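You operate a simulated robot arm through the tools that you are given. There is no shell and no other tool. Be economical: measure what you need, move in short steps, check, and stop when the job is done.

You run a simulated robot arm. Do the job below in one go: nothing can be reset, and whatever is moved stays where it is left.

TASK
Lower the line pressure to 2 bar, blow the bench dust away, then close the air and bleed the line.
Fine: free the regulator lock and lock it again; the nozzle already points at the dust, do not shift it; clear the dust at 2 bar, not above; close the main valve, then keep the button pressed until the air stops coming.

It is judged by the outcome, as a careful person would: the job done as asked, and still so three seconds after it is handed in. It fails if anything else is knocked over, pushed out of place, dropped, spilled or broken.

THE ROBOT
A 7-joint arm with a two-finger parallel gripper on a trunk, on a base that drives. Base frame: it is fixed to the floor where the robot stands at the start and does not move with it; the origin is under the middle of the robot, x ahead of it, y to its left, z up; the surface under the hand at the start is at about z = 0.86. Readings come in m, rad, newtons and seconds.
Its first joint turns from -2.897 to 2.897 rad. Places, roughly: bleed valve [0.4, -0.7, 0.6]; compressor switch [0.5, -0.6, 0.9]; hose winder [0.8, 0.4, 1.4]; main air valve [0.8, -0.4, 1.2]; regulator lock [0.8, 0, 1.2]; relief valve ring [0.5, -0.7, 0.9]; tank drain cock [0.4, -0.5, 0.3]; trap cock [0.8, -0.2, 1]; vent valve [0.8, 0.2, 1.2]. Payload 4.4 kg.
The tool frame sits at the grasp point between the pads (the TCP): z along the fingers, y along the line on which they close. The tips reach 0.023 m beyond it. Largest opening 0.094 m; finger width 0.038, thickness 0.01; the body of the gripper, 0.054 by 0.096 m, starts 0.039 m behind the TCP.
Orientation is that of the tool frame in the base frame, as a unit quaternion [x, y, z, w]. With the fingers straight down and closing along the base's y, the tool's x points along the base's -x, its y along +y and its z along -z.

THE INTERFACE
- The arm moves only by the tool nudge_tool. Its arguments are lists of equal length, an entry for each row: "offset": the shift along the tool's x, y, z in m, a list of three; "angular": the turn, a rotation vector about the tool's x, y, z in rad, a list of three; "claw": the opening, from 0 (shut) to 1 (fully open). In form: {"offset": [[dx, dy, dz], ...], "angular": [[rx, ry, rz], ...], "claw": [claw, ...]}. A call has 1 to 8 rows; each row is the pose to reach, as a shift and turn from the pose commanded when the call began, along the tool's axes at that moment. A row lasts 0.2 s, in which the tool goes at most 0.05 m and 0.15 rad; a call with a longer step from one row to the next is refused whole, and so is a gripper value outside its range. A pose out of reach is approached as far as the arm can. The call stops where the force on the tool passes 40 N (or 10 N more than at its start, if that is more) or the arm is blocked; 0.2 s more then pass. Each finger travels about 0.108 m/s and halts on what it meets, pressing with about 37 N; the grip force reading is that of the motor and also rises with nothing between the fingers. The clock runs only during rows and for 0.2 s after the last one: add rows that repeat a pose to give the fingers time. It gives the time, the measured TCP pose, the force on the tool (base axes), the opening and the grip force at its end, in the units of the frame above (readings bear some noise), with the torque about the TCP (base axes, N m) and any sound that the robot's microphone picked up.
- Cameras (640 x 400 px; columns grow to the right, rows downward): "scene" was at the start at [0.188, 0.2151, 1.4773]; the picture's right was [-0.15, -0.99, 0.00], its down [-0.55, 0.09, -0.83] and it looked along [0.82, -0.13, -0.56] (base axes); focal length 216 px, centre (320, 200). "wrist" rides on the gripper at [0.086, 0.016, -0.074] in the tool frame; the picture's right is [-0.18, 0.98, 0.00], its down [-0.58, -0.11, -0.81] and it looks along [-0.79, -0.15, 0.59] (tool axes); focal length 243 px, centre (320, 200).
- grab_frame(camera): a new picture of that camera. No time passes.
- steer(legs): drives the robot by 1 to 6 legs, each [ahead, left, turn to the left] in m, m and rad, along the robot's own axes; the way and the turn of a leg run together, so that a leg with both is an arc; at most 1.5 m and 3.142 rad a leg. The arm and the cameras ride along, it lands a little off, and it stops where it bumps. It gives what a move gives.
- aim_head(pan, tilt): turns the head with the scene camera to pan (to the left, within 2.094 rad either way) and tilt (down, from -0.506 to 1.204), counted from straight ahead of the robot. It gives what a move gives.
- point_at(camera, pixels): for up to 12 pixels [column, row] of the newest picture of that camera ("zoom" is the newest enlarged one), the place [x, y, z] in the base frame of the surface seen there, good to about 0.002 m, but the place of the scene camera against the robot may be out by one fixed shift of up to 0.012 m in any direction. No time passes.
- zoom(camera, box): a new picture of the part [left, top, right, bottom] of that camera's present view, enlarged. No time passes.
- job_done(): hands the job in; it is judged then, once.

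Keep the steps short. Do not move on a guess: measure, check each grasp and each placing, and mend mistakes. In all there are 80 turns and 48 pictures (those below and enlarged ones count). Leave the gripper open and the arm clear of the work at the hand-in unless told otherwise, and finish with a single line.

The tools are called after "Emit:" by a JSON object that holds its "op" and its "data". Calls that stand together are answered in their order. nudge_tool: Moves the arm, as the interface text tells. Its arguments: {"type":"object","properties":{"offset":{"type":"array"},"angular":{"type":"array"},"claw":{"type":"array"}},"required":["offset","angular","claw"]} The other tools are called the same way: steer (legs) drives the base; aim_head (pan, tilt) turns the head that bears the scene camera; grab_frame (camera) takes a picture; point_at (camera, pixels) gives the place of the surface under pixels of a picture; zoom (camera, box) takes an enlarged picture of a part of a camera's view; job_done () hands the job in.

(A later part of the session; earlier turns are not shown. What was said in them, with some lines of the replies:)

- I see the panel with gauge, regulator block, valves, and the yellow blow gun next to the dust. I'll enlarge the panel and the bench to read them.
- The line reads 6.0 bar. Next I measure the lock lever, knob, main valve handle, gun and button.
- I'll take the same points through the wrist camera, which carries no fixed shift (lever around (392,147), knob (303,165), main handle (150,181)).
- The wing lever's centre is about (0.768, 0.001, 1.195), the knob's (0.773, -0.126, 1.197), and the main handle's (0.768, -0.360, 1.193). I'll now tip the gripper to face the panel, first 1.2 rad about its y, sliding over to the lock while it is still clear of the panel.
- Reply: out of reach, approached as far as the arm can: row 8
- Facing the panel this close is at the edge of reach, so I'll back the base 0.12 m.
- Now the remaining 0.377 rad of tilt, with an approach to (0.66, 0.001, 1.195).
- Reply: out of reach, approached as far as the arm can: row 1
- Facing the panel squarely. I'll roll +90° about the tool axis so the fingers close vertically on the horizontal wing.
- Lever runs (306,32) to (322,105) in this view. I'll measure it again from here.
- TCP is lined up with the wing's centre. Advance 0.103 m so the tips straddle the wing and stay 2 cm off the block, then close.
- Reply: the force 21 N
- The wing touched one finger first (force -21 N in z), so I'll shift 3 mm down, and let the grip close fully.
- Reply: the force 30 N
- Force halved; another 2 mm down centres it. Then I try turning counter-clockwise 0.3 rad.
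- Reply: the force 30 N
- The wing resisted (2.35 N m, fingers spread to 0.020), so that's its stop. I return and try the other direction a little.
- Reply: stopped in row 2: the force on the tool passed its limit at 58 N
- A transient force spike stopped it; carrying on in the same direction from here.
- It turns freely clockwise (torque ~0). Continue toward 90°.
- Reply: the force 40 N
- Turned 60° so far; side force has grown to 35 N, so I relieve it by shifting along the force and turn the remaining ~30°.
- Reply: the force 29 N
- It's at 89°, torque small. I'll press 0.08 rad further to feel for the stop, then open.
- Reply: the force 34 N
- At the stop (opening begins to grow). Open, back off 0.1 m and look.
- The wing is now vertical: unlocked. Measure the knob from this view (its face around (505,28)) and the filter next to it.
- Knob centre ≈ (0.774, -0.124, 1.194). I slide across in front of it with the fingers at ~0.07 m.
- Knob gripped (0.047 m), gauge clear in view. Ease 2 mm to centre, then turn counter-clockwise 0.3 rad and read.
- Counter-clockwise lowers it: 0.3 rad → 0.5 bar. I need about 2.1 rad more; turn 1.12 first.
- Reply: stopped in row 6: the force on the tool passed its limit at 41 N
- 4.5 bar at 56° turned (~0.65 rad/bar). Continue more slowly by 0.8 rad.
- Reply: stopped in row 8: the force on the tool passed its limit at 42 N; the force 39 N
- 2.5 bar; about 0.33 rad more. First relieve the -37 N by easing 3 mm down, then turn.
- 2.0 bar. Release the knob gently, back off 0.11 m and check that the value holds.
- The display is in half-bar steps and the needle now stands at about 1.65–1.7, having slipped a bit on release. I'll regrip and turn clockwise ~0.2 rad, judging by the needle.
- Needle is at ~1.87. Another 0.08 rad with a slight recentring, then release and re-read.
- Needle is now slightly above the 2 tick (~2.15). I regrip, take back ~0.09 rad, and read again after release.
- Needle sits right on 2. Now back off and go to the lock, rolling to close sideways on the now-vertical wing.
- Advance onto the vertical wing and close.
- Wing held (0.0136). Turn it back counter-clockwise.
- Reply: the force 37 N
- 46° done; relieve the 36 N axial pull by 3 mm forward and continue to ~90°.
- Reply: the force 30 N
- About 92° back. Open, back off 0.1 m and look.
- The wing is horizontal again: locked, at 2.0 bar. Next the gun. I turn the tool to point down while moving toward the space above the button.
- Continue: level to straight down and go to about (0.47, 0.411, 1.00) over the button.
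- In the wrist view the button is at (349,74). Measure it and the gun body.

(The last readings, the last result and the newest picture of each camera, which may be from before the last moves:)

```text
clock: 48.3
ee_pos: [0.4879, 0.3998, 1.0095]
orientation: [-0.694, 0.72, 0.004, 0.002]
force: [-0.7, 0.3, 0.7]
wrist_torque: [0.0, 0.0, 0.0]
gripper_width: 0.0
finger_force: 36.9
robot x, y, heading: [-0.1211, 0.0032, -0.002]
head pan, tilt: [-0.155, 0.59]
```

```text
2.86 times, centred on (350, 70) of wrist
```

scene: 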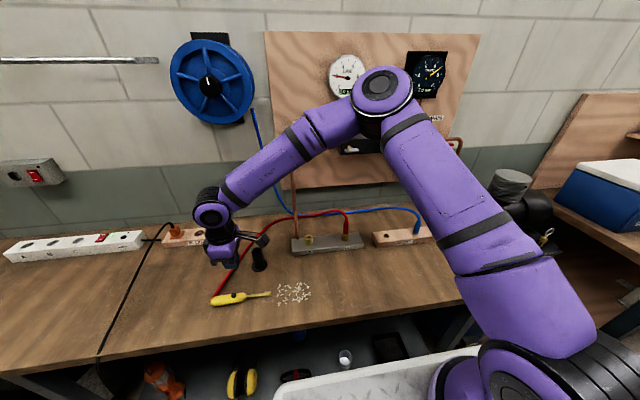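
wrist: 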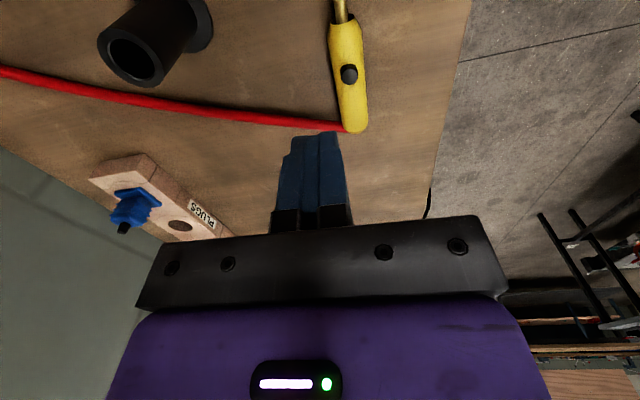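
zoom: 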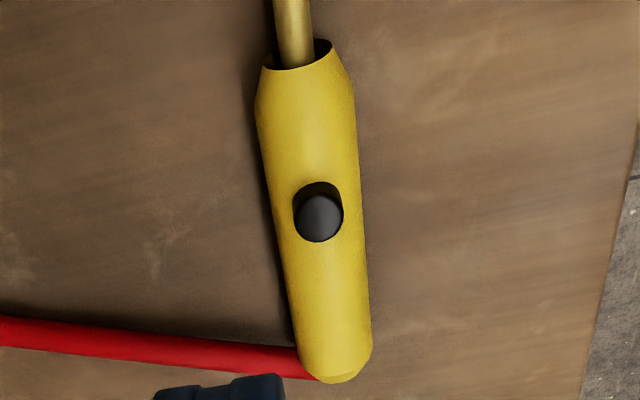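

Button top ≈ (0.466, 0.414, 0.894), body top 0.886. Move over it with the shut tips ending ~1 cm above.

Emit:
{"op": "nudge_tool", "data": {"offset": [[-0.0065, 0.011, 0.02], [-0.0127, 0.0225, 0.04], [-0.0127, 0.0225, 0.065], [-0.0127, 0.0225, 0.082], [-0.0127, 0.0225, 0.082]], "angular": [[0, 0, 0], [0, 0, 0], [0, 0, 0], [0, 0, 0], [0, 0, 0]], "claw": [0, 0, 0, 0, 0]}}

Emit:
{"op": "zoom", "data": {"camera": "wrist", "box": [220, 0, 420, 160]}}

```text
clock: 49.5
ee_pos: [0.4659, 0.4151, 0.9291]
orientation: [-0.695, 0.719, 0.005, 0.003]
force: [-0.1, 0.2, -0.1]
wrist_torque: [0.04, 0.02, -0.01]
gripper_width: 0.0
finger_force: 37.0
robot x, y, heading: [-0.1228, 0.0014, 0.005]
head pan, tilt: [-0.155, 0.59]
```

```text
2.50 times, centred on (320, 80) of wrist
```

zoom: 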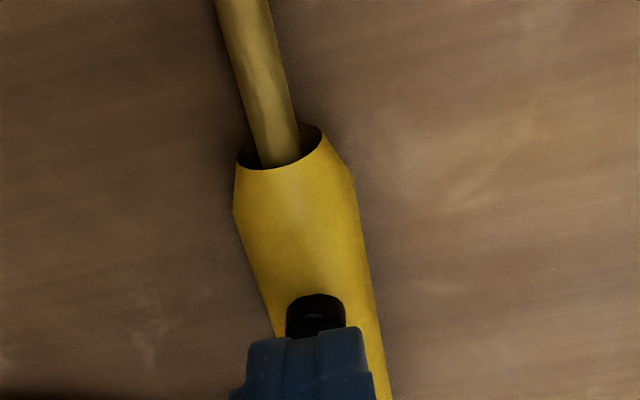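

The tips sit over the button. Lower slowly by 16 mm, listening for air.

Emit:
{"op": "nudge_tool", "data": {"offset": [[0, 0, 0.007], [0, 0, 0.011], [0, 0, 0.013], [0, 0, 0.015], [0, 0, 0.016], [0, 0, 0.016]], "angular": [[0, 0, 0], [0, 0, 0], [0, 0, 0], [0, 0, 0], [0, 0, 0], [0, 0, 0]], "claw": [0, 0, 0, 0, 0, 0]}}

Emit:
{"op": "zoom", "data": {"camera": "scene", "box": [180, 240, 360, 330]}}

```text
clock: 50.9
ee_pos: [0.4657, 0.4132, 0.9132]
orientation: [-0.694, 0.72, 0.005, 0.002]
force: [0.2, 1.4, 3.2]
wrist_torque: [0.0, -0.04, 0.03]
gripper_width: 0.0
finger_force: 36.8
robot x, y, heading: [-0.1225, 0.0006, -0.003]
head pan, tilt: [-0.155, 0.59]
heard: click
```

```text
3.56 times, centred on (270, 285) of scene
```

zoom: 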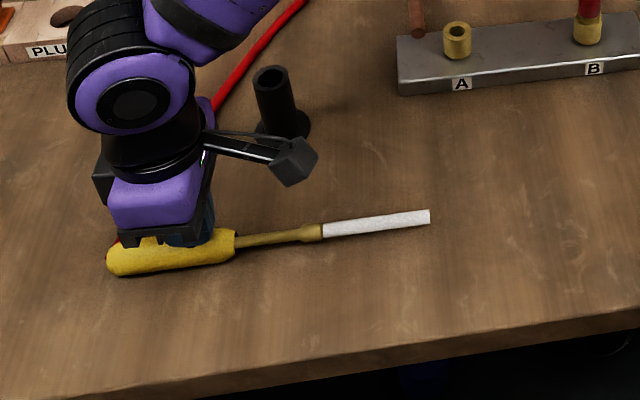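

Click heard, jet visible, dust gone from the bench. Release the button by rising.

Emit:
{"op": "nudge_tool", "data": {"offset": [[0, 0, 0], [0, 0, -0.016], [0, 0, -0.05], [0, 0, -0.1], [0, 0, -0.14]], "angular": [[0, 0, 0], [0, 0, 0], [0, 0, 0], [0, 0, 0], [0, 0, 0]], "claw": [0, 0, 0, 0, 0]}}

Emit:
{"op": "zoom", "data": {"camera": "scene", "box": [180, 210, 420, 340]}}

```text
clock: 52.1
ee_pos: [0.4687, 0.4105, 1.053]
orientation: [-0.694, 0.72, 0.005, 0.002]
force: [0.4, -0.1, -0.2]
wrist_torque: [-0.01, 0.04, 0.02]
gripper_width: 0.0
finger_force: 37.1
robot x, y, heading: [-0.1224, -0.0044, 0.002]
head pan, tilt: [-0.155, 0.59]
```

```text
2.67 times, centred on (300, 275) of scene
```

zoom: 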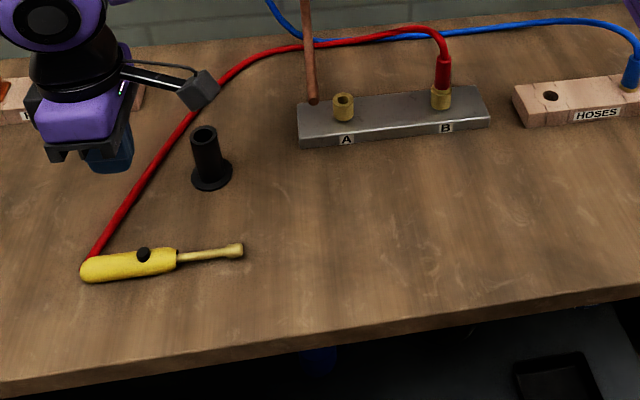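

Bench clean, gun unmoved. Next the main valve: raise the tool to face the panel again while moving right, stage 1.

Emit:
{"op": "nudge_tool", "data": {"offset": [[0.037, -0.01, -0.018], [0.074, -0.02, -0.036], [0.111, -0.03, -0.054], [0.148, -0.04, -0.072], [0.185, -0.05, -0.09], [0.222, -0.06, -0.108], [0.259, -0.07, -0.124], [0.296, -0.08, -0.139]], "angular": [[0.14, 0, 0], [0.28, 0, 0], [0.42, 0, 0], [0.56, 0, 0], [0.7, 0, 0], [0.84, 0, 0], [0.98, 0, 0], [1.12, 0, 0]], "claw": [0, 0, 0, 0, 0.2, 0.5, 0.75, 0.75]}}

```text
clock: 53.9
ee_pos: [0.536, 0.1095, 1.1884]
orientation: [-0.586, 0.613, -0.378, 0.372]
force: [-0.1, 0.6, 0.3]
wrist_torque: [0.04, -0.01, -0.03]
gripper_width: 0.0706
finger_force: 0.1
robot x, y, heading: [-0.1229, 0.0019, 0.001]
head pan, tilt: [-0.155, 0.59]
```

Emit:
{"op": "nudge_tool", "data": {"offset": [[0.0436, -0.0058, 0.0098], [0.0872, -0.0116, 0.0195], [0.131, -0.0174, 0.0293], [0.1745, -0.023, 0.039], [0.218, -0.029, 0.0488], [0.262, -0.0348, 0.0585], [0.305, -0.0406, 0.0683], [0.349, -0.046, 0.078]], "angular": [[0.11, -0.008, -0.005], [0.22, -0.016, -0.01], [0.33, -0.024, -0.016], [0.453, -0.033, -0.021], [0.453, -0.033, -0.021], [0.453, -0.033, -0.021], [0.453, -0.033, -0.021], [0.453, -0.033, -0.021]], "claw": [0.75, 0.75, 0.75, 0.75, 0.75, 0.75, 0.75, 0.75]}}

```text
clock: 55.7
ee_pos: [0.6103, -0.2404, 1.1921]
orientation: [0.501, -0.499, 0.5, -0.5]
force: [-0.9, 0.0, -0.1]
wrist_torque: [-0.02, -0.01, -0.03]
gripper_width: 0.0705
finger_force: 0.1
out of reach, approached as far as the arm can: row 1, 2, 3, 4, 5, 6
robot x, y, heading: [-0.1251, 0.001, 0.002]
head pan, tilt: [-0.155, 0.59]
```

Good. Last 0.12 m to the right, then a wrist picture of the handle.

Emit:
{"op": "nudge_tool", "data": {"offset": [[0.04, 0, 0.01], [0.08, 0, 0.02], [0.119, 0, 0.03], [0.119, 0, 0.03]], "angular": [[0, 0, 0], [0, 0, 0], [0, 0, 0], [0, 0, 0]], "claw": [0.75, 0.75, 0.75, 0.75]}}

Emit:
{"op": "grab_frame", "data": {"camera": "wrist"}}

```text
clock: 56.7
ee_pos: [0.6406, -0.359, 1.1926]
orientation: [-0.501, 0.501, -0.5, 0.499]
force: [-0.2, 0.7, 0.4]
wrist_torque: [0.02, 0.01, 0.0]
gripper_width: 0.0706
finger_force: 0.0
robot x, y, heading: [-0.1235, -0.0012, -0.001]
head pan, tilt: [-0.155, 0.59]
```

```text
18 pictures are left
```

wrist: 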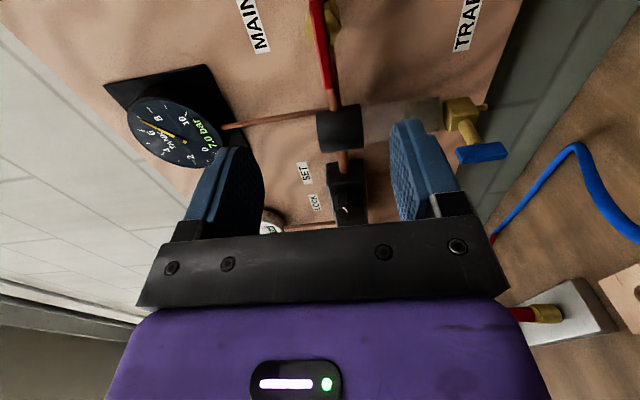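

Handle visible from the top edge (316,2) to (327,88), stem around (330,15). Measure.

Emit:
{"op": "point_at", "data": {"camera": "wrist", "pixels": [[317, 5], [320, 30], [323, 60], [326, 86], [335, 20], [338, 60], [316, 30]]}}

Emit:
{"op": "zoom", "data": {"camera": "wrist", "box": [260, 0, 400, 100]}}

```text
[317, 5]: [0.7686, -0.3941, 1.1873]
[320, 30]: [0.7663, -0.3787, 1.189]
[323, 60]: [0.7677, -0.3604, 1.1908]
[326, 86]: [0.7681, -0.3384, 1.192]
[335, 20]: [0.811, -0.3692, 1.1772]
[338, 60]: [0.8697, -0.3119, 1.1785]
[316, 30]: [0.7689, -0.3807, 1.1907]
```

```text
4.00 times, centred on (330, 50) of wrist
```

zoom: 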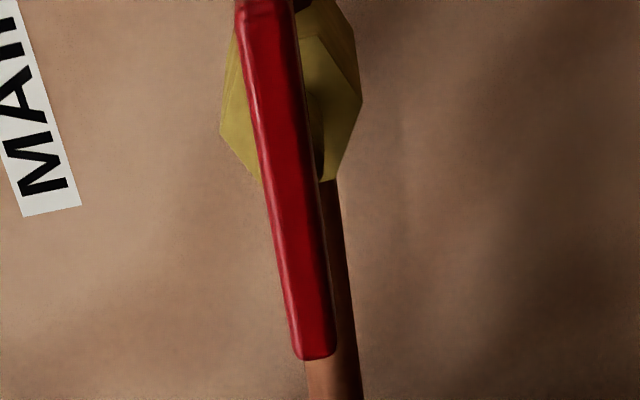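

Handle centre ≈ (0.768, -0.364, 1.190). Advance onto it and close.

Emit:
{"op": "nudge_tool", "data": {"offset": [[0.005, 0.0025, 0.04], [0.005, 0.0025, 0.085], [0.005, 0.0025, 0.126], [0.005, 0.0025, 0.126], [0.005, 0.0025, 0.126], [0.005, 0.0025, 0.126], [0.005, 0.0025, 0.126], [0.005, 0.0025, 0.126]], "angular": [[0, 0, 0], [0, 0, 0], [0, 0, 0], [0, 0, 0], [0, 0, 0], [0, 0, 0], [0, 0, 0], [0, 0, 0]], "claw": [0.75, 0.75, 0.75, 0.75, 0, 0, 0, 0]}}

```text
clock: 58.5
ee_pos: [0.7669, -0.3655, 1.1902]
orientation: [0.5, -0.499, 0.5, -0.5]
force: [4.3, -0.8, 6.4]
wrist_torque: [0.03, -0.08, -0.24]
gripper_width: 0.0136
finger_force: 44.9
robot x, y, heading: [-0.125, -0.0037, 0.003]
head pan, tilt: [-0.155, 0.59]
```

Held at 0.0136 with little force. Try clockwise (closing) by 0.3 rad.

Emit:
{"op": "nudge_tool", "data": {"offset": [[0, 0, 0], [0, 0, 0], [0, 0, 0], [0, 0, 0], [0, 0, 0]], "angular": [[0, 0, 0.07], [0, 0, 0.14], [0, 0, 0.21], [0, 0, 0.28], [0, 0, 0.28]], "claw": [0, 0, 0, 0, 0]}}

```text
clock: 59.7
ee_pos: [0.7671, -0.3649, 1.1903]
orientation: [-0.427, 0.564, -0.426, 0.564]
force: [-10.6, 3.8, 10.2]
wrist_torque: [-0.01, -0.21, 0.14]
gripper_width: 0.0136
finger_force: 44.8
robot x, y, heading: [-0.1218, -0.0019, -0.001]
head pan, tilt: [-0.155, 0.59]
```

It turns freely. Continue the remaining 74° in two parts.

Emit:
{"op": "nudge_tool", "data": {"offset": [[0, 0, 0], [0, 0, 0], [0, 0, 0], [0, 0, 0], [0, 0, 0], [0, 0, 0], [0, 0, 0], [0, 0, 0]], "angular": [[0, 0, 0.1], [0, 0, 0.2], [0, 0, 0.3], [0, 0, 0.4], [0, 0, 0.5], [0, 0, 0.6], [0, 0, 0.7], [0, 0, 0.7]], "claw": [0, 0, 0, 0, 0, 0, 0, 0]}}

Emit:
{"op": "nudge_tool", "data": {"offset": [[0, 0, 0], [0, 0, 0], [0, 0, 0], [0, 0, 0], [0, 0, 0], [0, 0, 0], [0, 0, 0], [0, 0, 0]], "angular": [[0, 0, 0.1], [0, 0, 0.2], [0, 0, 0.3], [0, 0, 0.4], [0, 0, 0.5], [0, 0, 0.6], [0, 0, 0.65], [0, 0, 0.65]], "claw": [0, 0, 0, 0, 0, 0, 0, 0]}}

```text
clock: 61.5
ee_pos: [0.7673, -0.3649, 1.1901]
orientation: [-0.208, 0.677, -0.205, 0.676]
force: [-27.2, 14.9, 4.5]
wrist_torque: [0.04, -0.57, 0.67]
gripper_width: 0.0133
finger_force: 44.5
robot x, y, heading: [-0.1259, -0.0001, 0.005]
head pan, tilt: [-0.155, 0.59]
```

```text
clock: 63.3
ee_pos: [0.767, -0.3653, 1.1904]
orientation: [0.021, 0.707, 0.02, 0.707]
force: [-20.8, 14.5, 0.6]
wrist_torque: [-0.08, 0.3, 0.34]
gripper_width: 0.0137
finger_force: 45.0
robot x, y, heading: [-0.1205, -0.0005, 0.004]
head pan, tilt: [-0.155, 0.59]
```

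Turned ~93°, at the stop. Open, back off and look.

Emit:
{"op": "nudge_tool", "data": {"offset": [[0, 0, 0], [0, 0, 0], [0, 0, 0], [0, 0, -0.045], [0, 0, -0.09], [0, 0, -0.13]], "angular": [[0, 0, 0], [0, 0, 0], [0, 0, 0], [0, 0, 0], [0, 0, 0], [0, 0, 0]], "claw": [0.4, 0.75, 0.75, 0.75, 0.75, 0.75]}}

Emit:
{"op": "grab_frame", "data": {"camera": "wrist"}}

```text
clock: 64.7
ee_pos: [0.6393, -0.3643, 1.1884]
orientation: [0.02, 0.707, 0.02, 0.706]
force: [0.1, -0.1, 0.3]
wrist_torque: [0.01, -0.04, -0.02]
gripper_width: 0.0705
finger_force: 0.1
robot x, y, heading: [-0.1199, 0.0009, 0.005]
head pan, tilt: [-0.155, 0.59]
```

```text
16 pictures are left
```

wrist: 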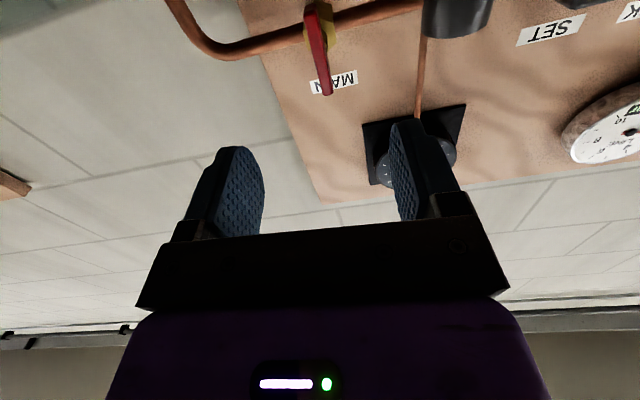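

Handle now stands across the pipe: main closed. Return toward the gun, tipping the tool down on the way.

Emit:
{"op": "nudge_tool", "data": {"offset": [[0, 0.045, -0.01], [0, 0.09, -0.02], [0, 0.135, -0.03], [0, 0.18, -0.04], [0, 0.225, -0.05], [0, 0.27, -0.06], [0, 0.315, -0.07], [0, 0.36, -0.08]], "angular": [[0, 0.07, 0], [0, 0.2, 0], [0, 0.34, 0], [0, 0.48, 0], [0, 0.62, 0], [0, 0.76, 0], [0, 0.9, 0], [0, 1.04, 0]], "claw": [0.75, 0.5, 0.3, 0.1, 0, 0, 0, 0]}}

```text
clock: 66.7
ee_pos: [0.557, 0.057, 1.2366]
orientation: [-0.071, 0.936, 0.12, 0.323]
force: [0.6, -1.2, -0.2]
wrist_torque: [0.0, 0.01, 0.02]
gripper_width: 0.0
finger_force: 37.0
out of reach, approached as far as the arm can: row 7, 8
robot x, y, heading: [-0.1226, 0.0014, 0.004]
head pan, tilt: [-0.155, 0.59]
stopped in row 8: the arm was blocked; the commanded pose is now the measured one
```

The arm got blocked near a limit. Look before going on.

Emit:
{"op": "grab_frame", "data": {"camera": "scene"}}

```text
15 pictures are left
```

scene: 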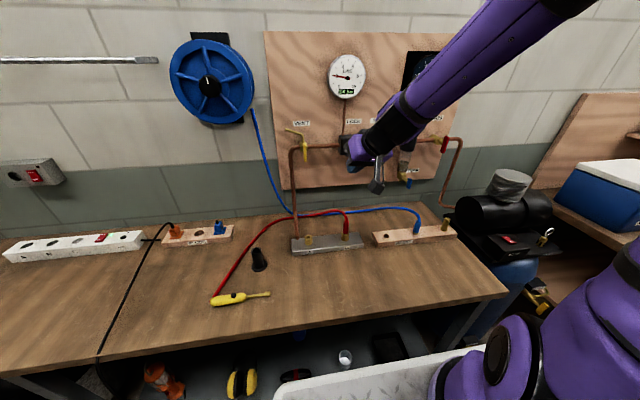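

The arm is free, just at a wrist limit in this roll. I'll use the earlier sideways roll (which worked) while moving to above the gun.

Emit:
{"op": "nudge_tool", "data": {"offset": [[0.012, 0.03, 0.0135], [0.0243, 0.0605, 0.027], [0.0365, 0.0908, 0.0405], [0.0486, 0.121, 0.054], [0.0608, 0.151, 0.0675], [0.073, 0.1815, 0.081], [0.085, 0.2118, 0.0945], [0.0972, 0.242, 0.108]], "angular": [[-0.028, 0.061, -0.119], [-0.056, 0.1215, -0.2375], [-0.084, 0.182, -0.356], [-0.1115, 0.243, -0.475], [-0.139, 0.304, -0.594], [-0.167, 0.3645, -0.7125], [-0.195, 0.425, -0.831], [-0.223, 0.486, -0.95]], "claw": [0, 0, 0, 0, 0, 0, 0, 0]}}

```text
clock: 68.5
ee_pos: [0.5137, 0.2979, 1.1371]
orientation: [-0.527, 0.842, 0.038, 0.107]
force: [-3.5, 5.1, 0.9]
wrist_torque: [-0.29, -0.24, -0.1]
gripper_width: 0.0002
finger_force: 37.5
robot x, y, heading: [-0.1251, -0.0014, 0.0]
head pan, tilt: [-0.155, 0.59]
```

Emit:
{"op": "nudge_tool", "data": {"offset": [[-0.0146, 0.0248, 0.0295], [-0.0292, 0.0496, 0.059], [-0.0438, 0.0743, 0.0885], [-0.0584, 0.0991, 0.118], [-0.0584, 0.0991, 0.118]], "angular": [[-0.024, 0.052, -0.108], [-0.048, 0.104, -0.215], [-0.072, 0.156, -0.323], [-0.0966, 0.208, -0.4306], [-0.0966, 0.208, -0.4306]], "claw": [0, 0, 0, 0, 0]}}

Emit:
{"op": "grab_frame", "data": {"camera": "wrist"}}

```text
clock: 69.7
ee_pos: [0.4419, 0.429, 1.032]
orientation: [0.715, -0.699, 0.001, -0.001]
force: [-1.1, 1.0, -0.4]
wrist_torque: [0.02, -0.01, -0.01]
gripper_width: 0.0
finger_force: 37.2
robot x, y, heading: [-0.119, 0.0014, 0.003]
head pan, tilt: [-0.155, 0.59]
```

```text
14 pictures are left
```

wrist: 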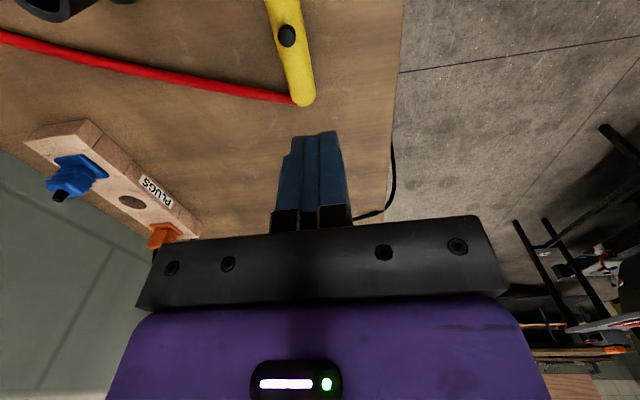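

Check the button (287,36) again before going over it.

Emit:
{"op": "point_at", "data": {"camera": "wrist", "pixels": [[286, 33], [287, 38], [282, 36], [291, 36], [290, 60]]}}

```text
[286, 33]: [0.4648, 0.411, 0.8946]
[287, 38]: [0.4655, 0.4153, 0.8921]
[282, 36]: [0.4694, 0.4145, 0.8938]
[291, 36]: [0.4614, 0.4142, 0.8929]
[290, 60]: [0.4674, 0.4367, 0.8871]
```

Button unmoved at (0.4655, 0.4135). Move over it, tips ~1 cm above.

Emit:
{"op": "nudge_tool", "data": {"offset": [[0.008, -0.0116, 0.02], [0.016, -0.0232, 0.045], [0.016, -0.0232, 0.08], [0.016, -0.0232, 0.102], [0.016, -0.0232, 0.102]], "angular": [[0, 0, 0], [0, 0, 0], [0, 0, 0], [0, 0, 0], [0, 0, 0]], "claw": [0, 0, 0, 0, 0]}}

```text
clock: 70.9
ee_pos: [0.4674, 0.4115, 0.9269]
orientation: [0.715, -0.699, 0.001, -0.002]
force: [0.3, -0.2, 0.4]
wrist_torque: [0.02, 0.03, 0.01]
gripper_width: 0.0
finger_force: 37.5
robot x, y, heading: [-0.126, -0.0001, 0.003]
head pan, tilt: [-0.155, 0.59]
```

Press down 15 mm and hold.

Emit:
{"op": "nudge_tool", "data": {"offset": [[0, 0, 0.007], [0, 0, 0.011], [0, 0, 0.013], [0, 0, 0.015], [0, 0, 0.015], [0, 0, 0.015], [0, 0, 0.015], [0, 0, 0.015]], "angular": [[0, 0, 0], [0, 0, 0], [0, 0, 0], [0, 0, 0], [0, 0, 0], [0, 0, 0], [0, 0, 0], [0, 0, 0]], "claw": [0, 0, 0, 0, 0, 0, 0, 0]}}

Emit:
{"op": "grab_frame", "data": {"camera": "scene"}}

```text
clock: 72.7
ee_pos: [0.4668, 0.412, 0.9129]
orientation: [0.716, -0.698, 0.001, -0.001]
force: [1.2, 0.3, 2.4]
wrist_torque: [0.02, -0.04, -0.02]
gripper_width: 0.0
finger_force: 36.7
robot x, y, heading: [-0.1262, -0.0033, -0.001]
head pan, tilt: [-0.155, 0.59]
heard: click
```

```text
13 pictures are left
```

scene: 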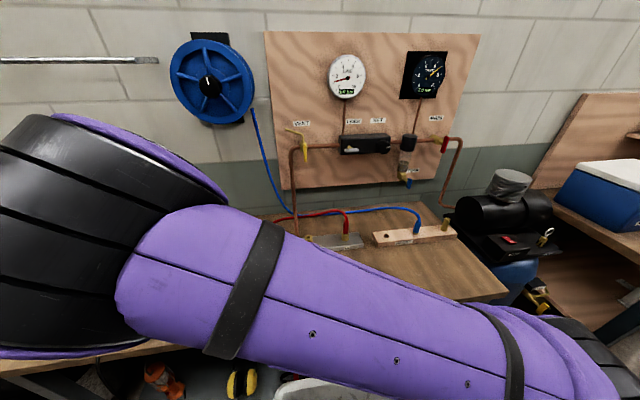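

Click heard; gauge is falling. Keep it pressed for longer and read the gauge.

Emit:
{"op": "nudge_tool", "data": {"offset": [[0, 0, 0], [0, 0, 0], [0, 0, 0], [0, 0, 0], [0, 0, 0], [0, 0, 0], [0, 0, 0], [0, 0, 0]], "angular": [[0, 0, 0], [0, 0, 0], [0, 0, 0], [0, 0, 0], [0, 0, 0], [0, 0, 0], [0, 0, 0], [0, 0, 0]], "claw": [0, 0, 0, 0, 0, 0, 0, 0]}}

Emit:
{"op": "nudge_tool", "data": {"offset": [[0, 0, 0], [0, 0, 0], [0, 0, 0], [0, 0, 0], [0, 0, 0], [0, 0, 0], [0, 0, 0], [0, 0, 0]], "angular": [[0, 0, 0], [0, 0, 0], [0, 0, 0], [0, 0, 0], [0, 0, 0], [0, 0, 0], [0, 0, 0], [0, 0, 0]], "claw": [0, 0, 0, 0, 0, 0, 0, 0]}}

Emit:
{"op": "zoom", "data": {"camera": "scene", "box": [280, 40, 470, 170]}}

```text
clock: 74.5
ee_pos: [0.4662, 0.4119, 0.9139]
orientation: [0.716, -0.698, 0.001, -0.001]
force: [0.7, -0.3, 2.1]
wrist_torque: [0.0, -0.03, -0.04]
gripper_width: 0.0002
finger_force: 36.7
robot x, y, heading: [-0.1236, 0.001, 0.003]
head pan, tilt: [-0.155, 0.59]
```

```text
clock: 76.3
ee_pos: [0.4663, 0.4123, 0.9142]
orientation: [0.715, -0.699, 0.001, -0.001]
force: [-0.3, -0.7, 2.0]
wrist_torque: [0.03, 0.0, -0.04]
gripper_width: 0.0
finger_force: 37.1
robot x, y, heading: [-0.1238, 0.0007, 0.002]
head pan, tilt: [-0.155, 0.59]
```

```text
3.08 times, centred on (375, 105) of scene
```

zoom: 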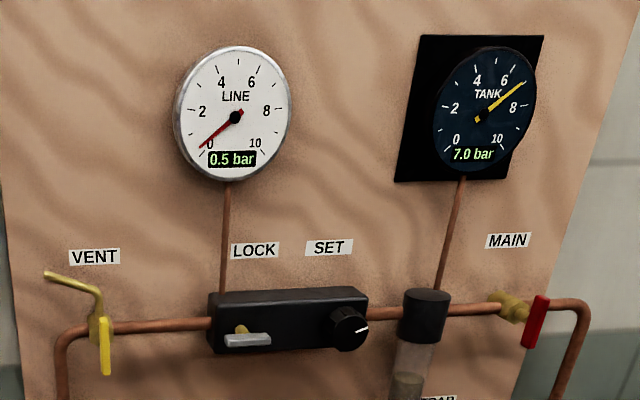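

Down to ~0.4 bar and falling; keep holding.

Emit:
{"op": "nudge_tool", "data": {"offset": [[0, 0, 0], [0, 0, 0], [0, 0, 0], [0, 0, 0], [0, 0, 0], [0, 0, 0], [0, 0, 0], [0, 0, 0]], "angular": [[0, 0, 0], [0, 0, 0], [0, 0, 0], [0, 0, 0], [0, 0, 0], [0, 0, 0], [0, 0, 0], [0, 0, 0]], "claw": [0, 0, 0, 0, 0, 0, 0, 0]}}

Emit:
{"op": "nudge_tool", "data": {"offset": [[0, 0, 0], [0, 0, 0], [0, 0, 0], [0, 0, 0], [0, 0, 0], [0, 0, 0], [0, 0, 0], [0, 0, 0]], "angular": [[0, 0, 0], [0, 0, 0], [0, 0, 0], [0, 0, 0], [0, 0, 0], [0, 0, 0], [0, 0, 0], [0, 0, 0]], "claw": [0, 0, 0, 0, 0, 0, 0, 0]}}

Emit:
{"op": "nudge_tool", "data": {"offset": [[0, 0, 0], [0, 0, 0], [0, 0, 0], [0, 0, 0], [0, 0, 0], [0, 0, 0], [0, 0, 0], [0, 0, 0]], "angular": [[0, 0, 0], [0, 0, 0], [0, 0, 0], [0, 0, 0], [0, 0, 0], [0, 0, 0], [0, 0, 0], [0, 0, 0]], "claw": [0, 0, 0, 0, 0, 0, 0, 0]}}

Emit:
{"op": "zoom", "data": {"camera": "scene", "box": [310, 40, 410, 102]}}

Emit:
{"op": "zoom", "data": {"camera": "wrist", "box": [220, 0, 420, 160]}}

```text
clock: 78.1
ee_pos: [0.467, 0.413, 0.9142]
orientation: [0.716, -0.698, 0.002, -0.001]
force: [-0.2, -0.1, 2.6]
wrist_torque: [0.01, 0.03, -0.02]
gripper_width: 0.0
finger_force: 36.9
robot x, y, heading: [-0.1233, 0.0021, 0.0]
head pan, tilt: [-0.155, 0.59]
```

```text
clock: 79.9
ee_pos: [0.4656, 0.4117, 0.9144]
orientation: [0.716, -0.698, 0.001, -0.001]
force: [-0.1, -0.6, 2.1]
wrist_torque: [0.01, 0.05, -0.02]
gripper_width: 0.0
finger_force: 36.9
robot x, y, heading: [-0.1258, -0.0023, 0.003]
head pan, tilt: [-0.155, 0.59]
```

```text
clock: 81.7
ee_pos: [0.4676, 0.412, 0.9128]
orientation: [0.716, -0.698, 0.001, -0.002]
force: [-0.4, 0.6, 1.8]
wrist_torque: [0.04, 0.0, -0.02]
gripper_width: 0.0
finger_force: 36.4
robot x, y, heading: [-0.1213, 0.0001, 0.008]
head pan, tilt: [-0.155, 0.59]
```

```text
6.40 times, centred on (360, 71) of scene
```

zoom: 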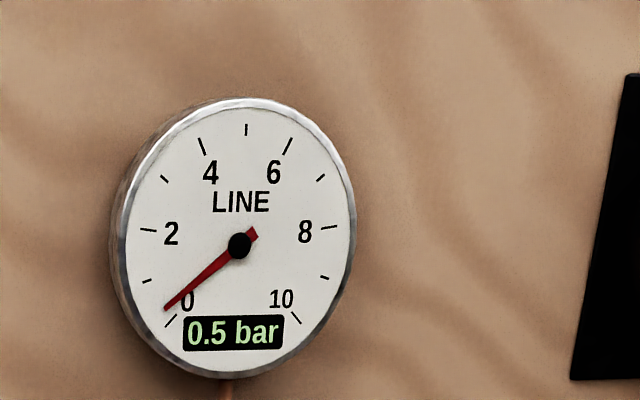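

```text
2.50 times, centred on (320, 80) of wrist
```

zoom: 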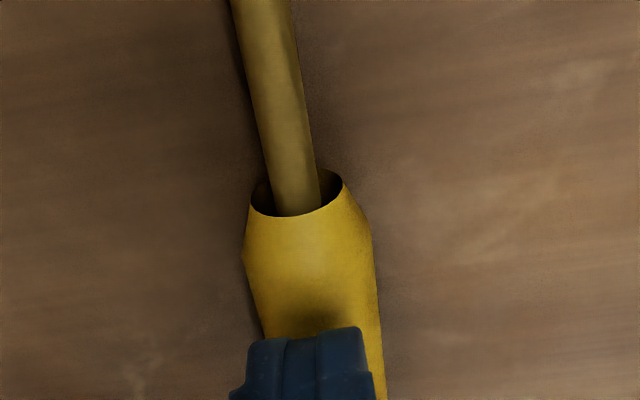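

Needle ~0.25 and slowly sinking. Hold ~14 s more.

Emit:
{"op": "nudge_tool", "data": {"offset": [[0, 0, 0], [0, 0, 0], [0, 0, 0], [0, 0, 0], [0, 0, 0], [0, 0, 0], [0, 0, 0], [0, 0, 0]], "angular": [[0, 0, 0], [0, 0, 0], [0, 0, 0], [0, 0, 0], [0, 0, 0], [0, 0, 0], [0, 0, 0], [0, 0, 0]], "claw": [0, 0, 0, 0, 0, 0, 0, 0]}}

Emit:
{"op": "nudge_tool", "data": {"offset": [[0, 0, 0], [0, 0, 0], [0, 0, 0], [0, 0, 0], [0, 0, 0], [0, 0, 0], [0, 0, 0], [0, 0, 0]], "angular": [[0, 0, 0], [0, 0, 0], [0, 0, 0], [0, 0, 0], [0, 0, 0], [0, 0, 0], [0, 0, 0], [0, 0, 0]], "claw": [0, 0, 0, 0, 0, 0, 0, 0]}}

Emit:
{"op": "nudge_tool", "data": {"offset": [[0, 0, 0], [0, 0, 0], [0, 0, 0], [0, 0, 0], [0, 0, 0], [0, 0, 0], [0, 0, 0], [0, 0, 0]], "angular": [[0, 0, 0], [0, 0, 0], [0, 0, 0], [0, 0, 0], [0, 0, 0], [0, 0, 0], [0, 0, 0], [0, 0, 0]], "claw": [0, 0, 0, 0, 0, 0, 0, 0]}}

Emit:
{"op": "nudge_tool", "data": {"offset": [[0, 0, 0], [0, 0, 0], [0, 0, 0], [0, 0, 0], [0, 0, 0], [0, 0, 0], [0, 0, 0], [0, 0, 0]], "angular": [[0, 0, 0], [0, 0, 0], [0, 0, 0], [0, 0, 0], [0, 0, 0], [0, 0, 0], [0, 0, 0], [0, 0, 0]], "claw": [0, 0, 0, 0, 0, 0, 0, 0]}}

Emit:
{"op": "nudge_tool", "data": {"offset": [[0, 0, 0], [0, 0, 0], [0, 0, 0], [0, 0, 0], [0, 0, 0], [0, 0, 0], [0, 0, 0], [0, 0, 0]], "angular": [[0, 0, 0], [0, 0, 0], [0, 0, 0], [0, 0, 0], [0, 0, 0], [0, 0, 0], [0, 0, 0], [0, 0, 0]], "claw": [0, 0, 0, 0, 0, 0, 0, 0]}}

Emit:
{"op": "zoom", "data": {"camera": "scene", "box": [310, 40, 410, 102]}}

```text
clock: 83.5
ee_pos: [0.4671, 0.4114, 0.9149]
orientation: [0.716, -0.698, 0.001, -0.001]
force: [-0.5, -0.2, 2.4]
wrist_torque: [-0.01, -0.02, -0.01]
gripper_width: 0.0
finger_force: 37.0
robot x, y, heading: [-0.1176, -0.0035, -0.001]
head pan, tilt: [-0.155, 0.59]
```

```text
clock: 85.3
ee_pos: [0.4672, 0.4116, 0.914]
orientation: [0.716, -0.698, 0.002, -0.001]
force: [0.3, -0.8, 2.1]
wrist_torque: [0.01, 0.0, 0.03]
gripper_width: 0.0
finger_force: 37.0
robot x, y, heading: [-0.122, 0.0016, 0.001]
head pan, tilt: [-0.155, 0.59]
```

```text
clock: 87.1
ee_pos: [0.4663, 0.4125, 0.9144]
orientation: [0.716, -0.698, 0.001, -0.001]
force: [-0.4, 0.4, 1.7]
wrist_torque: [0.04, -0.01, 0.0]
gripper_width: 0.0002
finger_force: 37.0
robot x, y, heading: [-0.1222, 0.0, 0.002]
head pan, tilt: [-0.155, 0.59]
```

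```text
clock: 88.9
ee_pos: [0.4659, 0.4115, 0.913]
orientation: [0.716, -0.698, 0.001, -0.001]
force: [0.3, 0.2, 2.7]
wrist_torque: [-0.01, 0.02, 0.04]
gripper_width: 0.0
finger_force: 36.6
robot x, y, heading: [-0.125, 0.0032, 0.009]
head pan, tilt: [-0.155, 0.59]
```

```text
clock: 90.7
ee_pos: [0.4679, 0.4123, 0.9128]
orientation: [0.716, -0.698, 0.001, -0.001]
force: [-0.9, -0.2, 2.5]
wrist_torque: [0.01, -0.01, 0.01]
gripper_width: 0.0002
finger_force: 37.0
robot x, y, heading: [-0.1234, -0.0, 0.003]
head pan, tilt: [-0.155, 0.59]
```

```text
6.40 times, centred on (360, 71) of scene
```

zoom: 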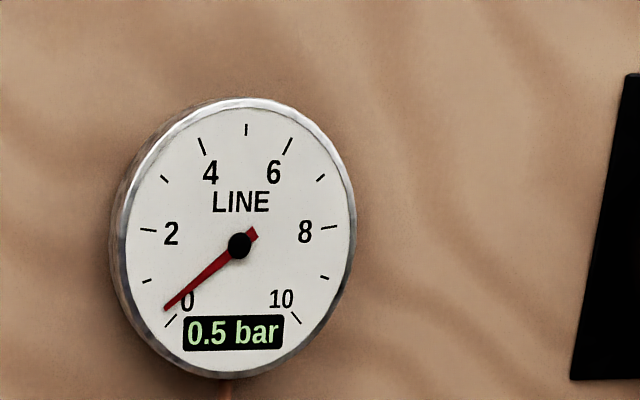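

The needle has stalled at ~0.3, so something may still be feeding. Look closely at the main valve handle and the rest.

Emit:
{"op": "zoom", "data": {"camera": "scene", "box": [400, 100, 480, 190]}}

Emit:
{"op": "grab_frame", "data": {"camera": "wrist"}}

```text
4.44 times, centred on (440, 145) of scene
```

zoom: 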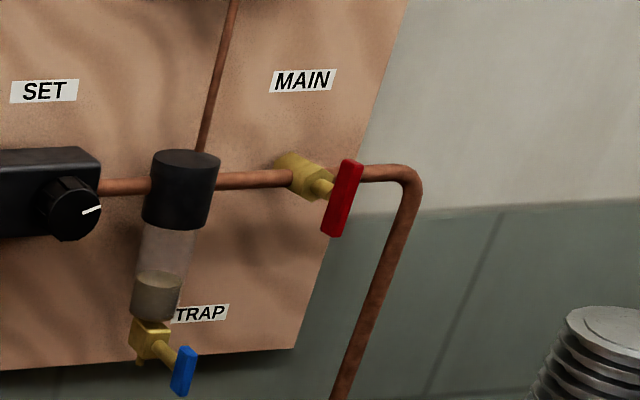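

```text
7 pictures are left
```

wrist: 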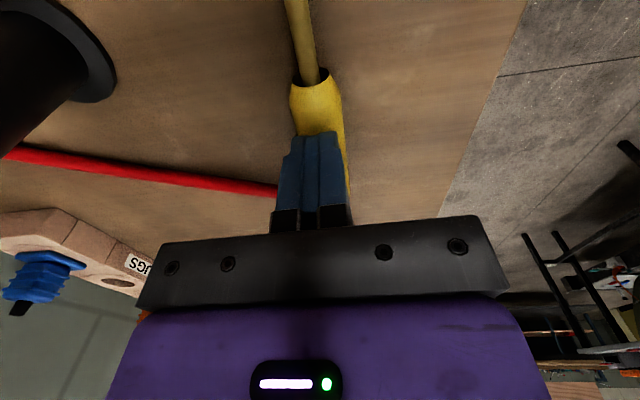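

The main handle stands vertical, parallel to perspective verticals, i.e. closed. The button is only ~4 mm in; press 2.5 mm deeper and hold, then read.

Emit:
{"op": "nudge_tool", "data": {"offset": [[0, 0, 0.001], [0, 0, 0.002], [0, 0, 0.0025], [0, 0, 0.0025], [0, 0, 0.0025], [0, 0, 0.0025], [0, 0, 0.0025], [0, 0, 0.0025]], "angular": [[0, 0, 0], [0, 0, 0], [0, 0, 0], [0, 0, 0], [0, 0, 0], [0, 0, 0], [0, 0, 0], [0, 0, 0]], "claw": [0, 0, 0, 0, 0, 0, 0, 0]}}

Emit:
{"op": "nudge_tool", "data": {"offset": [[0, 0, 0], [0, 0, 0], [0, 0, 0], [0, 0, 0], [0, 0, 0], [0, 0, 0], [0, 0, 0], [0, 0, 0]], "angular": [[0, 0, 0], [0, 0, 0], [0, 0, 0], [0, 0, 0], [0, 0, 0], [0, 0, 0], [0, 0, 0], [0, 0, 0]], "claw": [0, 0, 0, 0, 0, 0, 0, 0]}}

Emit:
{"op": "zoom", "data": {"camera": "scene", "box": [310, 40, 410, 102]}}

```text
clock: 92.5
ee_pos: [0.4664, 0.413, 0.9117]
orientation: [0.716, -0.698, 0.001, -0.001]
force: [0.9, -3.5, 9.4]
wrist_torque: [-0.05, 0.0, -0.02]
gripper_width: 0.0003
finger_force: 37.7
robot x, y, heading: [-0.1237, 0.0001, 0.005]
head pan, tilt: [-0.155, 0.59]
```

```text
clock: 94.3
ee_pos: [0.4666, 0.4129, 0.9103]
orientation: [0.716, -0.698, 0.002, -0.001]
force: [1.5, -0.7, 9.4]
wrist_torque: [-0.02, -0.06, 0.0]
gripper_width: 0.0002
finger_force: 37.1
robot x, y, heading: [-0.124, -0.0004, 0.006]
head pan, tilt: [-0.155, 0.59]
```

```text
6.40 times, centred on (360, 71) of scene
```

zoom: 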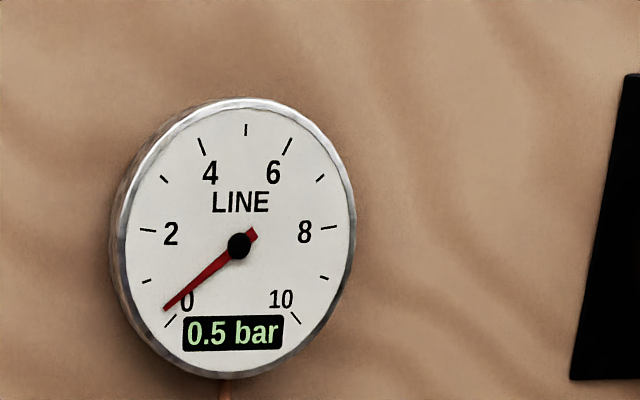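

Unchanged with the button bottomed (9 N). Release and see whether the pressure creeps back (which would mean the main valve leaks).

Emit:
{"op": "nudge_tool", "data": {"offset": [[0, 0, -0.005], [0, 0, -0.025], [0, 0, -0.06], [0, 0, -0.1], [0, 0, -0.12], [0, 0, -0.12], [0, 0, -0.12], [0, 0, -0.12]], "angular": [[0, 0, 0], [0, 0, 0], [0, 0, 0], [0, 0, 0], [0, 0, 0], [0, 0, 0], [0, 0, 0], [0, 0, 0]], "claw": [0, 0, 0, 0, 0, 0, 0, 0]}}

Emit:
{"op": "nudge_tool", "data": {"offset": [[0, 0, 0], [0, 0, 0], [0, 0, 0], [0, 0, 0], [0, 0, 0], [0, 0, 0], [0, 0, 0], [0, 0, 0]], "angular": [[0, 0, 0], [0, 0, 0], [0, 0, 0], [0, 0, 0], [0, 0, 0], [0, 0, 0], [0, 0, 0], [0, 0, 0]], "claw": [0, 0, 0, 0, 0, 0, 0, 0]}}

Emit:
{"op": "zoom", "data": {"camera": "scene", "box": [310, 40, 410, 102]}}

```text
clock: 96.1
ee_pos: [0.4659, 0.4117, 1.0313]
orientation: [0.716, -0.698, 0.0, -0.001]
force: [-0.2, -0.4, 0.3]
wrist_torque: [0.0, 0.03, -0.01]
gripper_width: 0.0
finger_force: 37.6
robot x, y, heading: [-0.1219, -0.002, 0.0]
head pan, tilt: [-0.155, 0.59]
```

```text
clock: 97.9
ee_pos: [0.4651, 0.4124, 1.0313]
orientation: [0.716, -0.698, 0.0, -0.002]
force: [0.1, 0.0, -0.5]
wrist_torque: [0.0, 0.02, -0.01]
gripper_width: 0.0
finger_force: 36.3
robot x, y, heading: [-0.1226, 0.0011, 0.002]
head pan, tilt: [-0.155, 0.59]
```

```text
6.40 times, centred on (360, 71) of scene
```

zoom: 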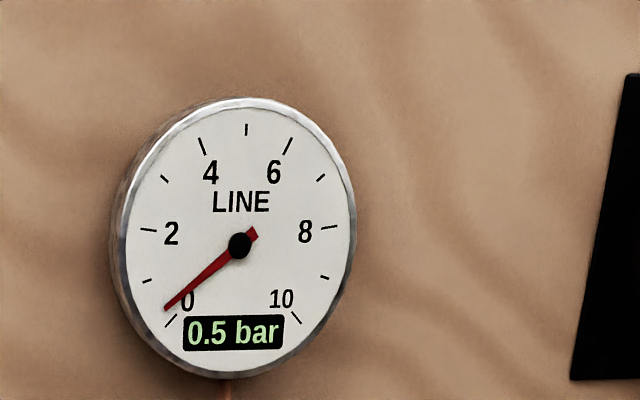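

No creep, so the main valve is tight. I press once more, in case the earlier press stopped venting early, and hold.

Emit:
{"op": "nudge_tool", "data": {"offset": [[0, 0, 0.04], [0, 0, 0.08], [0, 0, 0.1], [0, 0, 0.11], [0, 0, 0.116], [0, 0, 0.119], [0, 0, 0.119], [0, 0, 0.119]], "angular": [[0, 0, 0], [0, 0, 0], [0, 0, 0], [0, 0, 0], [0, 0, 0], [0, 0, 0], [0, 0, 0], [0, 0, 0]], "claw": [0, 0, 0, 0, 0, 0, 0, 0]}}

Emit:
{"op": "nudge_tool", "data": {"offset": [[0, 0, 0], [0, 0, 0], [0, 0, 0], [0, 0, 0], [0, 0, 0], [0, 0, 0], [0, 0, 0], [0, 0, 0]], "angular": [[0, 0, 0], [0, 0, 0], [0, 0, 0], [0, 0, 0], [0, 0, 0], [0, 0, 0], [0, 0, 0], [0, 0, 0]], "claw": [0, 0, 0, 0, 0, 0, 0, 0]}}

Emit:
{"op": "zoom", "data": {"camera": "scene", "box": [310, 40, 410, 102]}}

```text
clock: 99.7
ee_pos: [0.4666, 0.4113, 0.9132]
orientation: [0.716, -0.698, 0.0, -0.001]
force: [1.3, 0.2, 5.2]
wrist_torque: [0.05, -0.03, 0.0]
gripper_width: 0.0001
finger_force: 37.5
robot x, y, heading: [-0.1239, -0.0015, 0.001]
head pan, tilt: [-0.155, 0.59]
heard: click
```

```text
clock: 101.5
ee_pos: [0.4662, 0.4105, 0.9128]
orientation: [0.715, -0.699, 0.001, -0.002]
force: [0.4, 0.3, 5.7]
wrist_torque: [0.0, -0.04, 0.05]
gripper_width: 0.0001
finger_force: 36.9
robot x, y, heading: [-0.1228, 0.0017, 0.001]
head pan, tilt: [-0.155, 0.59]
```

```text
6.40 times, centred on (360, 71) of scene
```

zoom: 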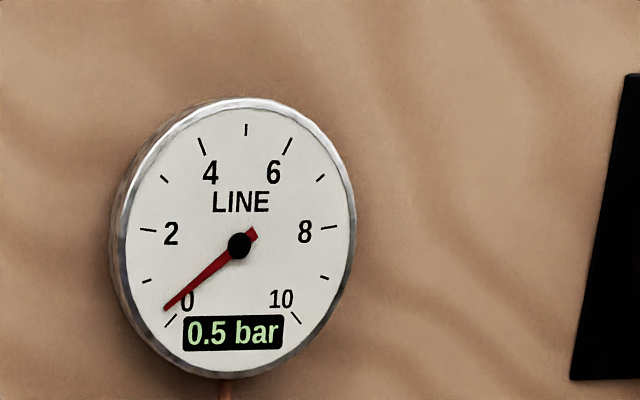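

Same reading with the button pressed again and no recovery when released: the air has stopped coming. Rise clear, open the gripper and take a final look.

Emit:
{"op": "nudge_tool", "data": {"offset": [[0, 0, -0.005], [0, 0, -0.03], [0, 0, -0.07], [0, 0, -0.11], [0, 0, -0.15], [0, 0, -0.19], [0, 0, -0.22], [0, 0, -0.22]], "angular": [[0, 0, 0], [0, 0, 0], [0, 0, 0], [0, 0, 0], [0, 0, 0], [0, 0, 0], [0, 0, 0], [0, 0, 0]], "claw": [0, 0, 0, 0, 0.3, 0.6, 1, 1]}}

Emit:
{"op": "nudge_tool", "data": {"offset": [[0, 0, 0], [0, 0, 0], [0, 0, 0], [0, 0, 0]], "angular": [[0, 0, 0], [0, 0, 0], [0, 0, 0], [0, 0, 0]], "claw": [1, 1, 1, 1]}}

Emit:
{"op": "grab_frame", "data": {"camera": "wrist"}}

Emit:
{"op": "zoom", "data": {"camera": "scene", "box": [270, 40, 480, 170]}}

```text
clock: 103.5
ee_pos: [0.4885, 0.3943, 1.1262]
orientation: [-0.699, 0.715, -0.007, -0.004]
force: [0.2, -0.3, 0.1]
wrist_torque: [0.01, 0.0, 0.01]
gripper_width: 0.0937
finger_force: 0.3
robot x, y, heading: [-0.1239, -0.0029, 0.0]
head pan, tilt: [-0.155, 0.59]
stopped in row 8: the arm was blocked; the commanded pose is now the measured one
```

```text
clock: 104.5
ee_pos: [0.4896, 0.3952, 1.1281]
orientation: [-0.698, 0.716, -0.007, -0.004]
force: [-0.3, -0.3, 0.1]
wrist_torque: [0.01, 0.01, -0.03]
gripper_width: 0.0938
finger_force: 0.0
robot x, y, heading: [-0.1248, 0.0004, -0.001]
head pan, tilt: [-0.155, 0.59]
```

```text
3 pictures are left
```

wrist: 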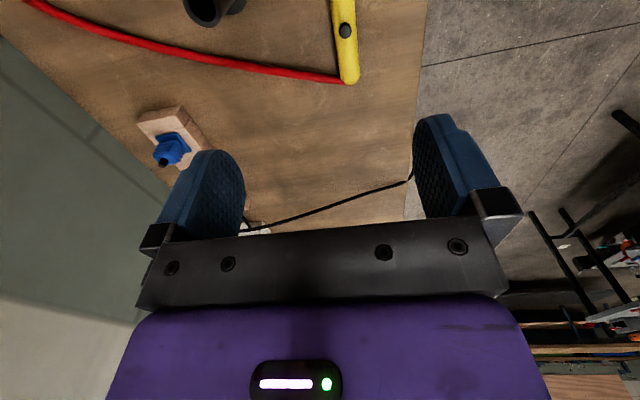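

```text
3.05 times, centred on (375, 105) of scene
```

zoom: 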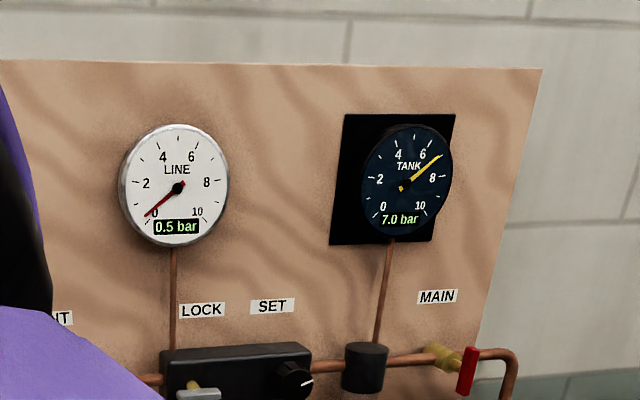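

Everything is as wanted; only my own elbow leans on my head. Lower 4 cm to free it, and check once more.

Emit:
{"op": "nudge_tool", "data": {"offset": [[0, 0, 0.02], [0, 0, 0.04], [0, 0, 0.05], [0, 0, 0.05]], "angular": [[0, 0, 0], [0, 0, 0], [0, 0, 0], [0, 0, 0]], "claw": [1, 1, 1, 1]}}

Emit:
{"op": "grab_frame", "data": {"camera": "scene"}}

```text
clock: 105.5
ee_pos: [0.488, 0.3958, 1.0782]
orientation: [-0.7, 0.714, -0.005, -0.003]
force: [-0.6, -0.4, -0.2]
wrist_torque: [0.04, 0.0, 0.03]
gripper_width: 0.0939
finger_force: 0.1
robot x, y, heading: [-0.1202, -0.0032, 0.005]
head pan, tilt: [-0.155, 0.59]
```

```text
1 pictures are left
```

scene: 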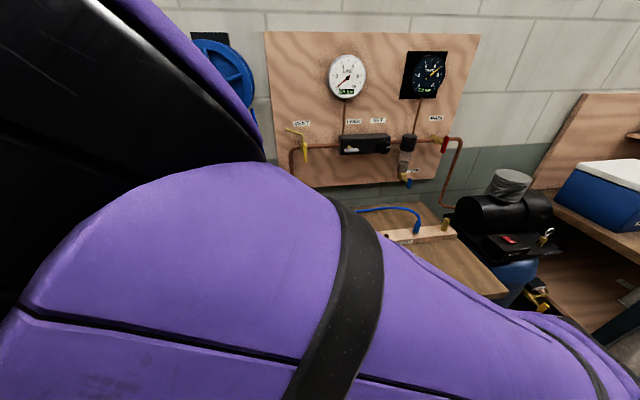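

The head is free again, the wing is locked, the main valve is closed, the gun is in place, and the gripper is open and clear. Handing in.

Emit:
{"op": "job_done", "data": {}}

```text
The job is handed in.
```

I set the line to 2 bar and relocked the regulator, blew the dust away at 2 bar, and closed the main valve, but after bleeding the gauge still stands at about 0.35 bar (display 0.5): it fell no further with the button held and did not rise on release.
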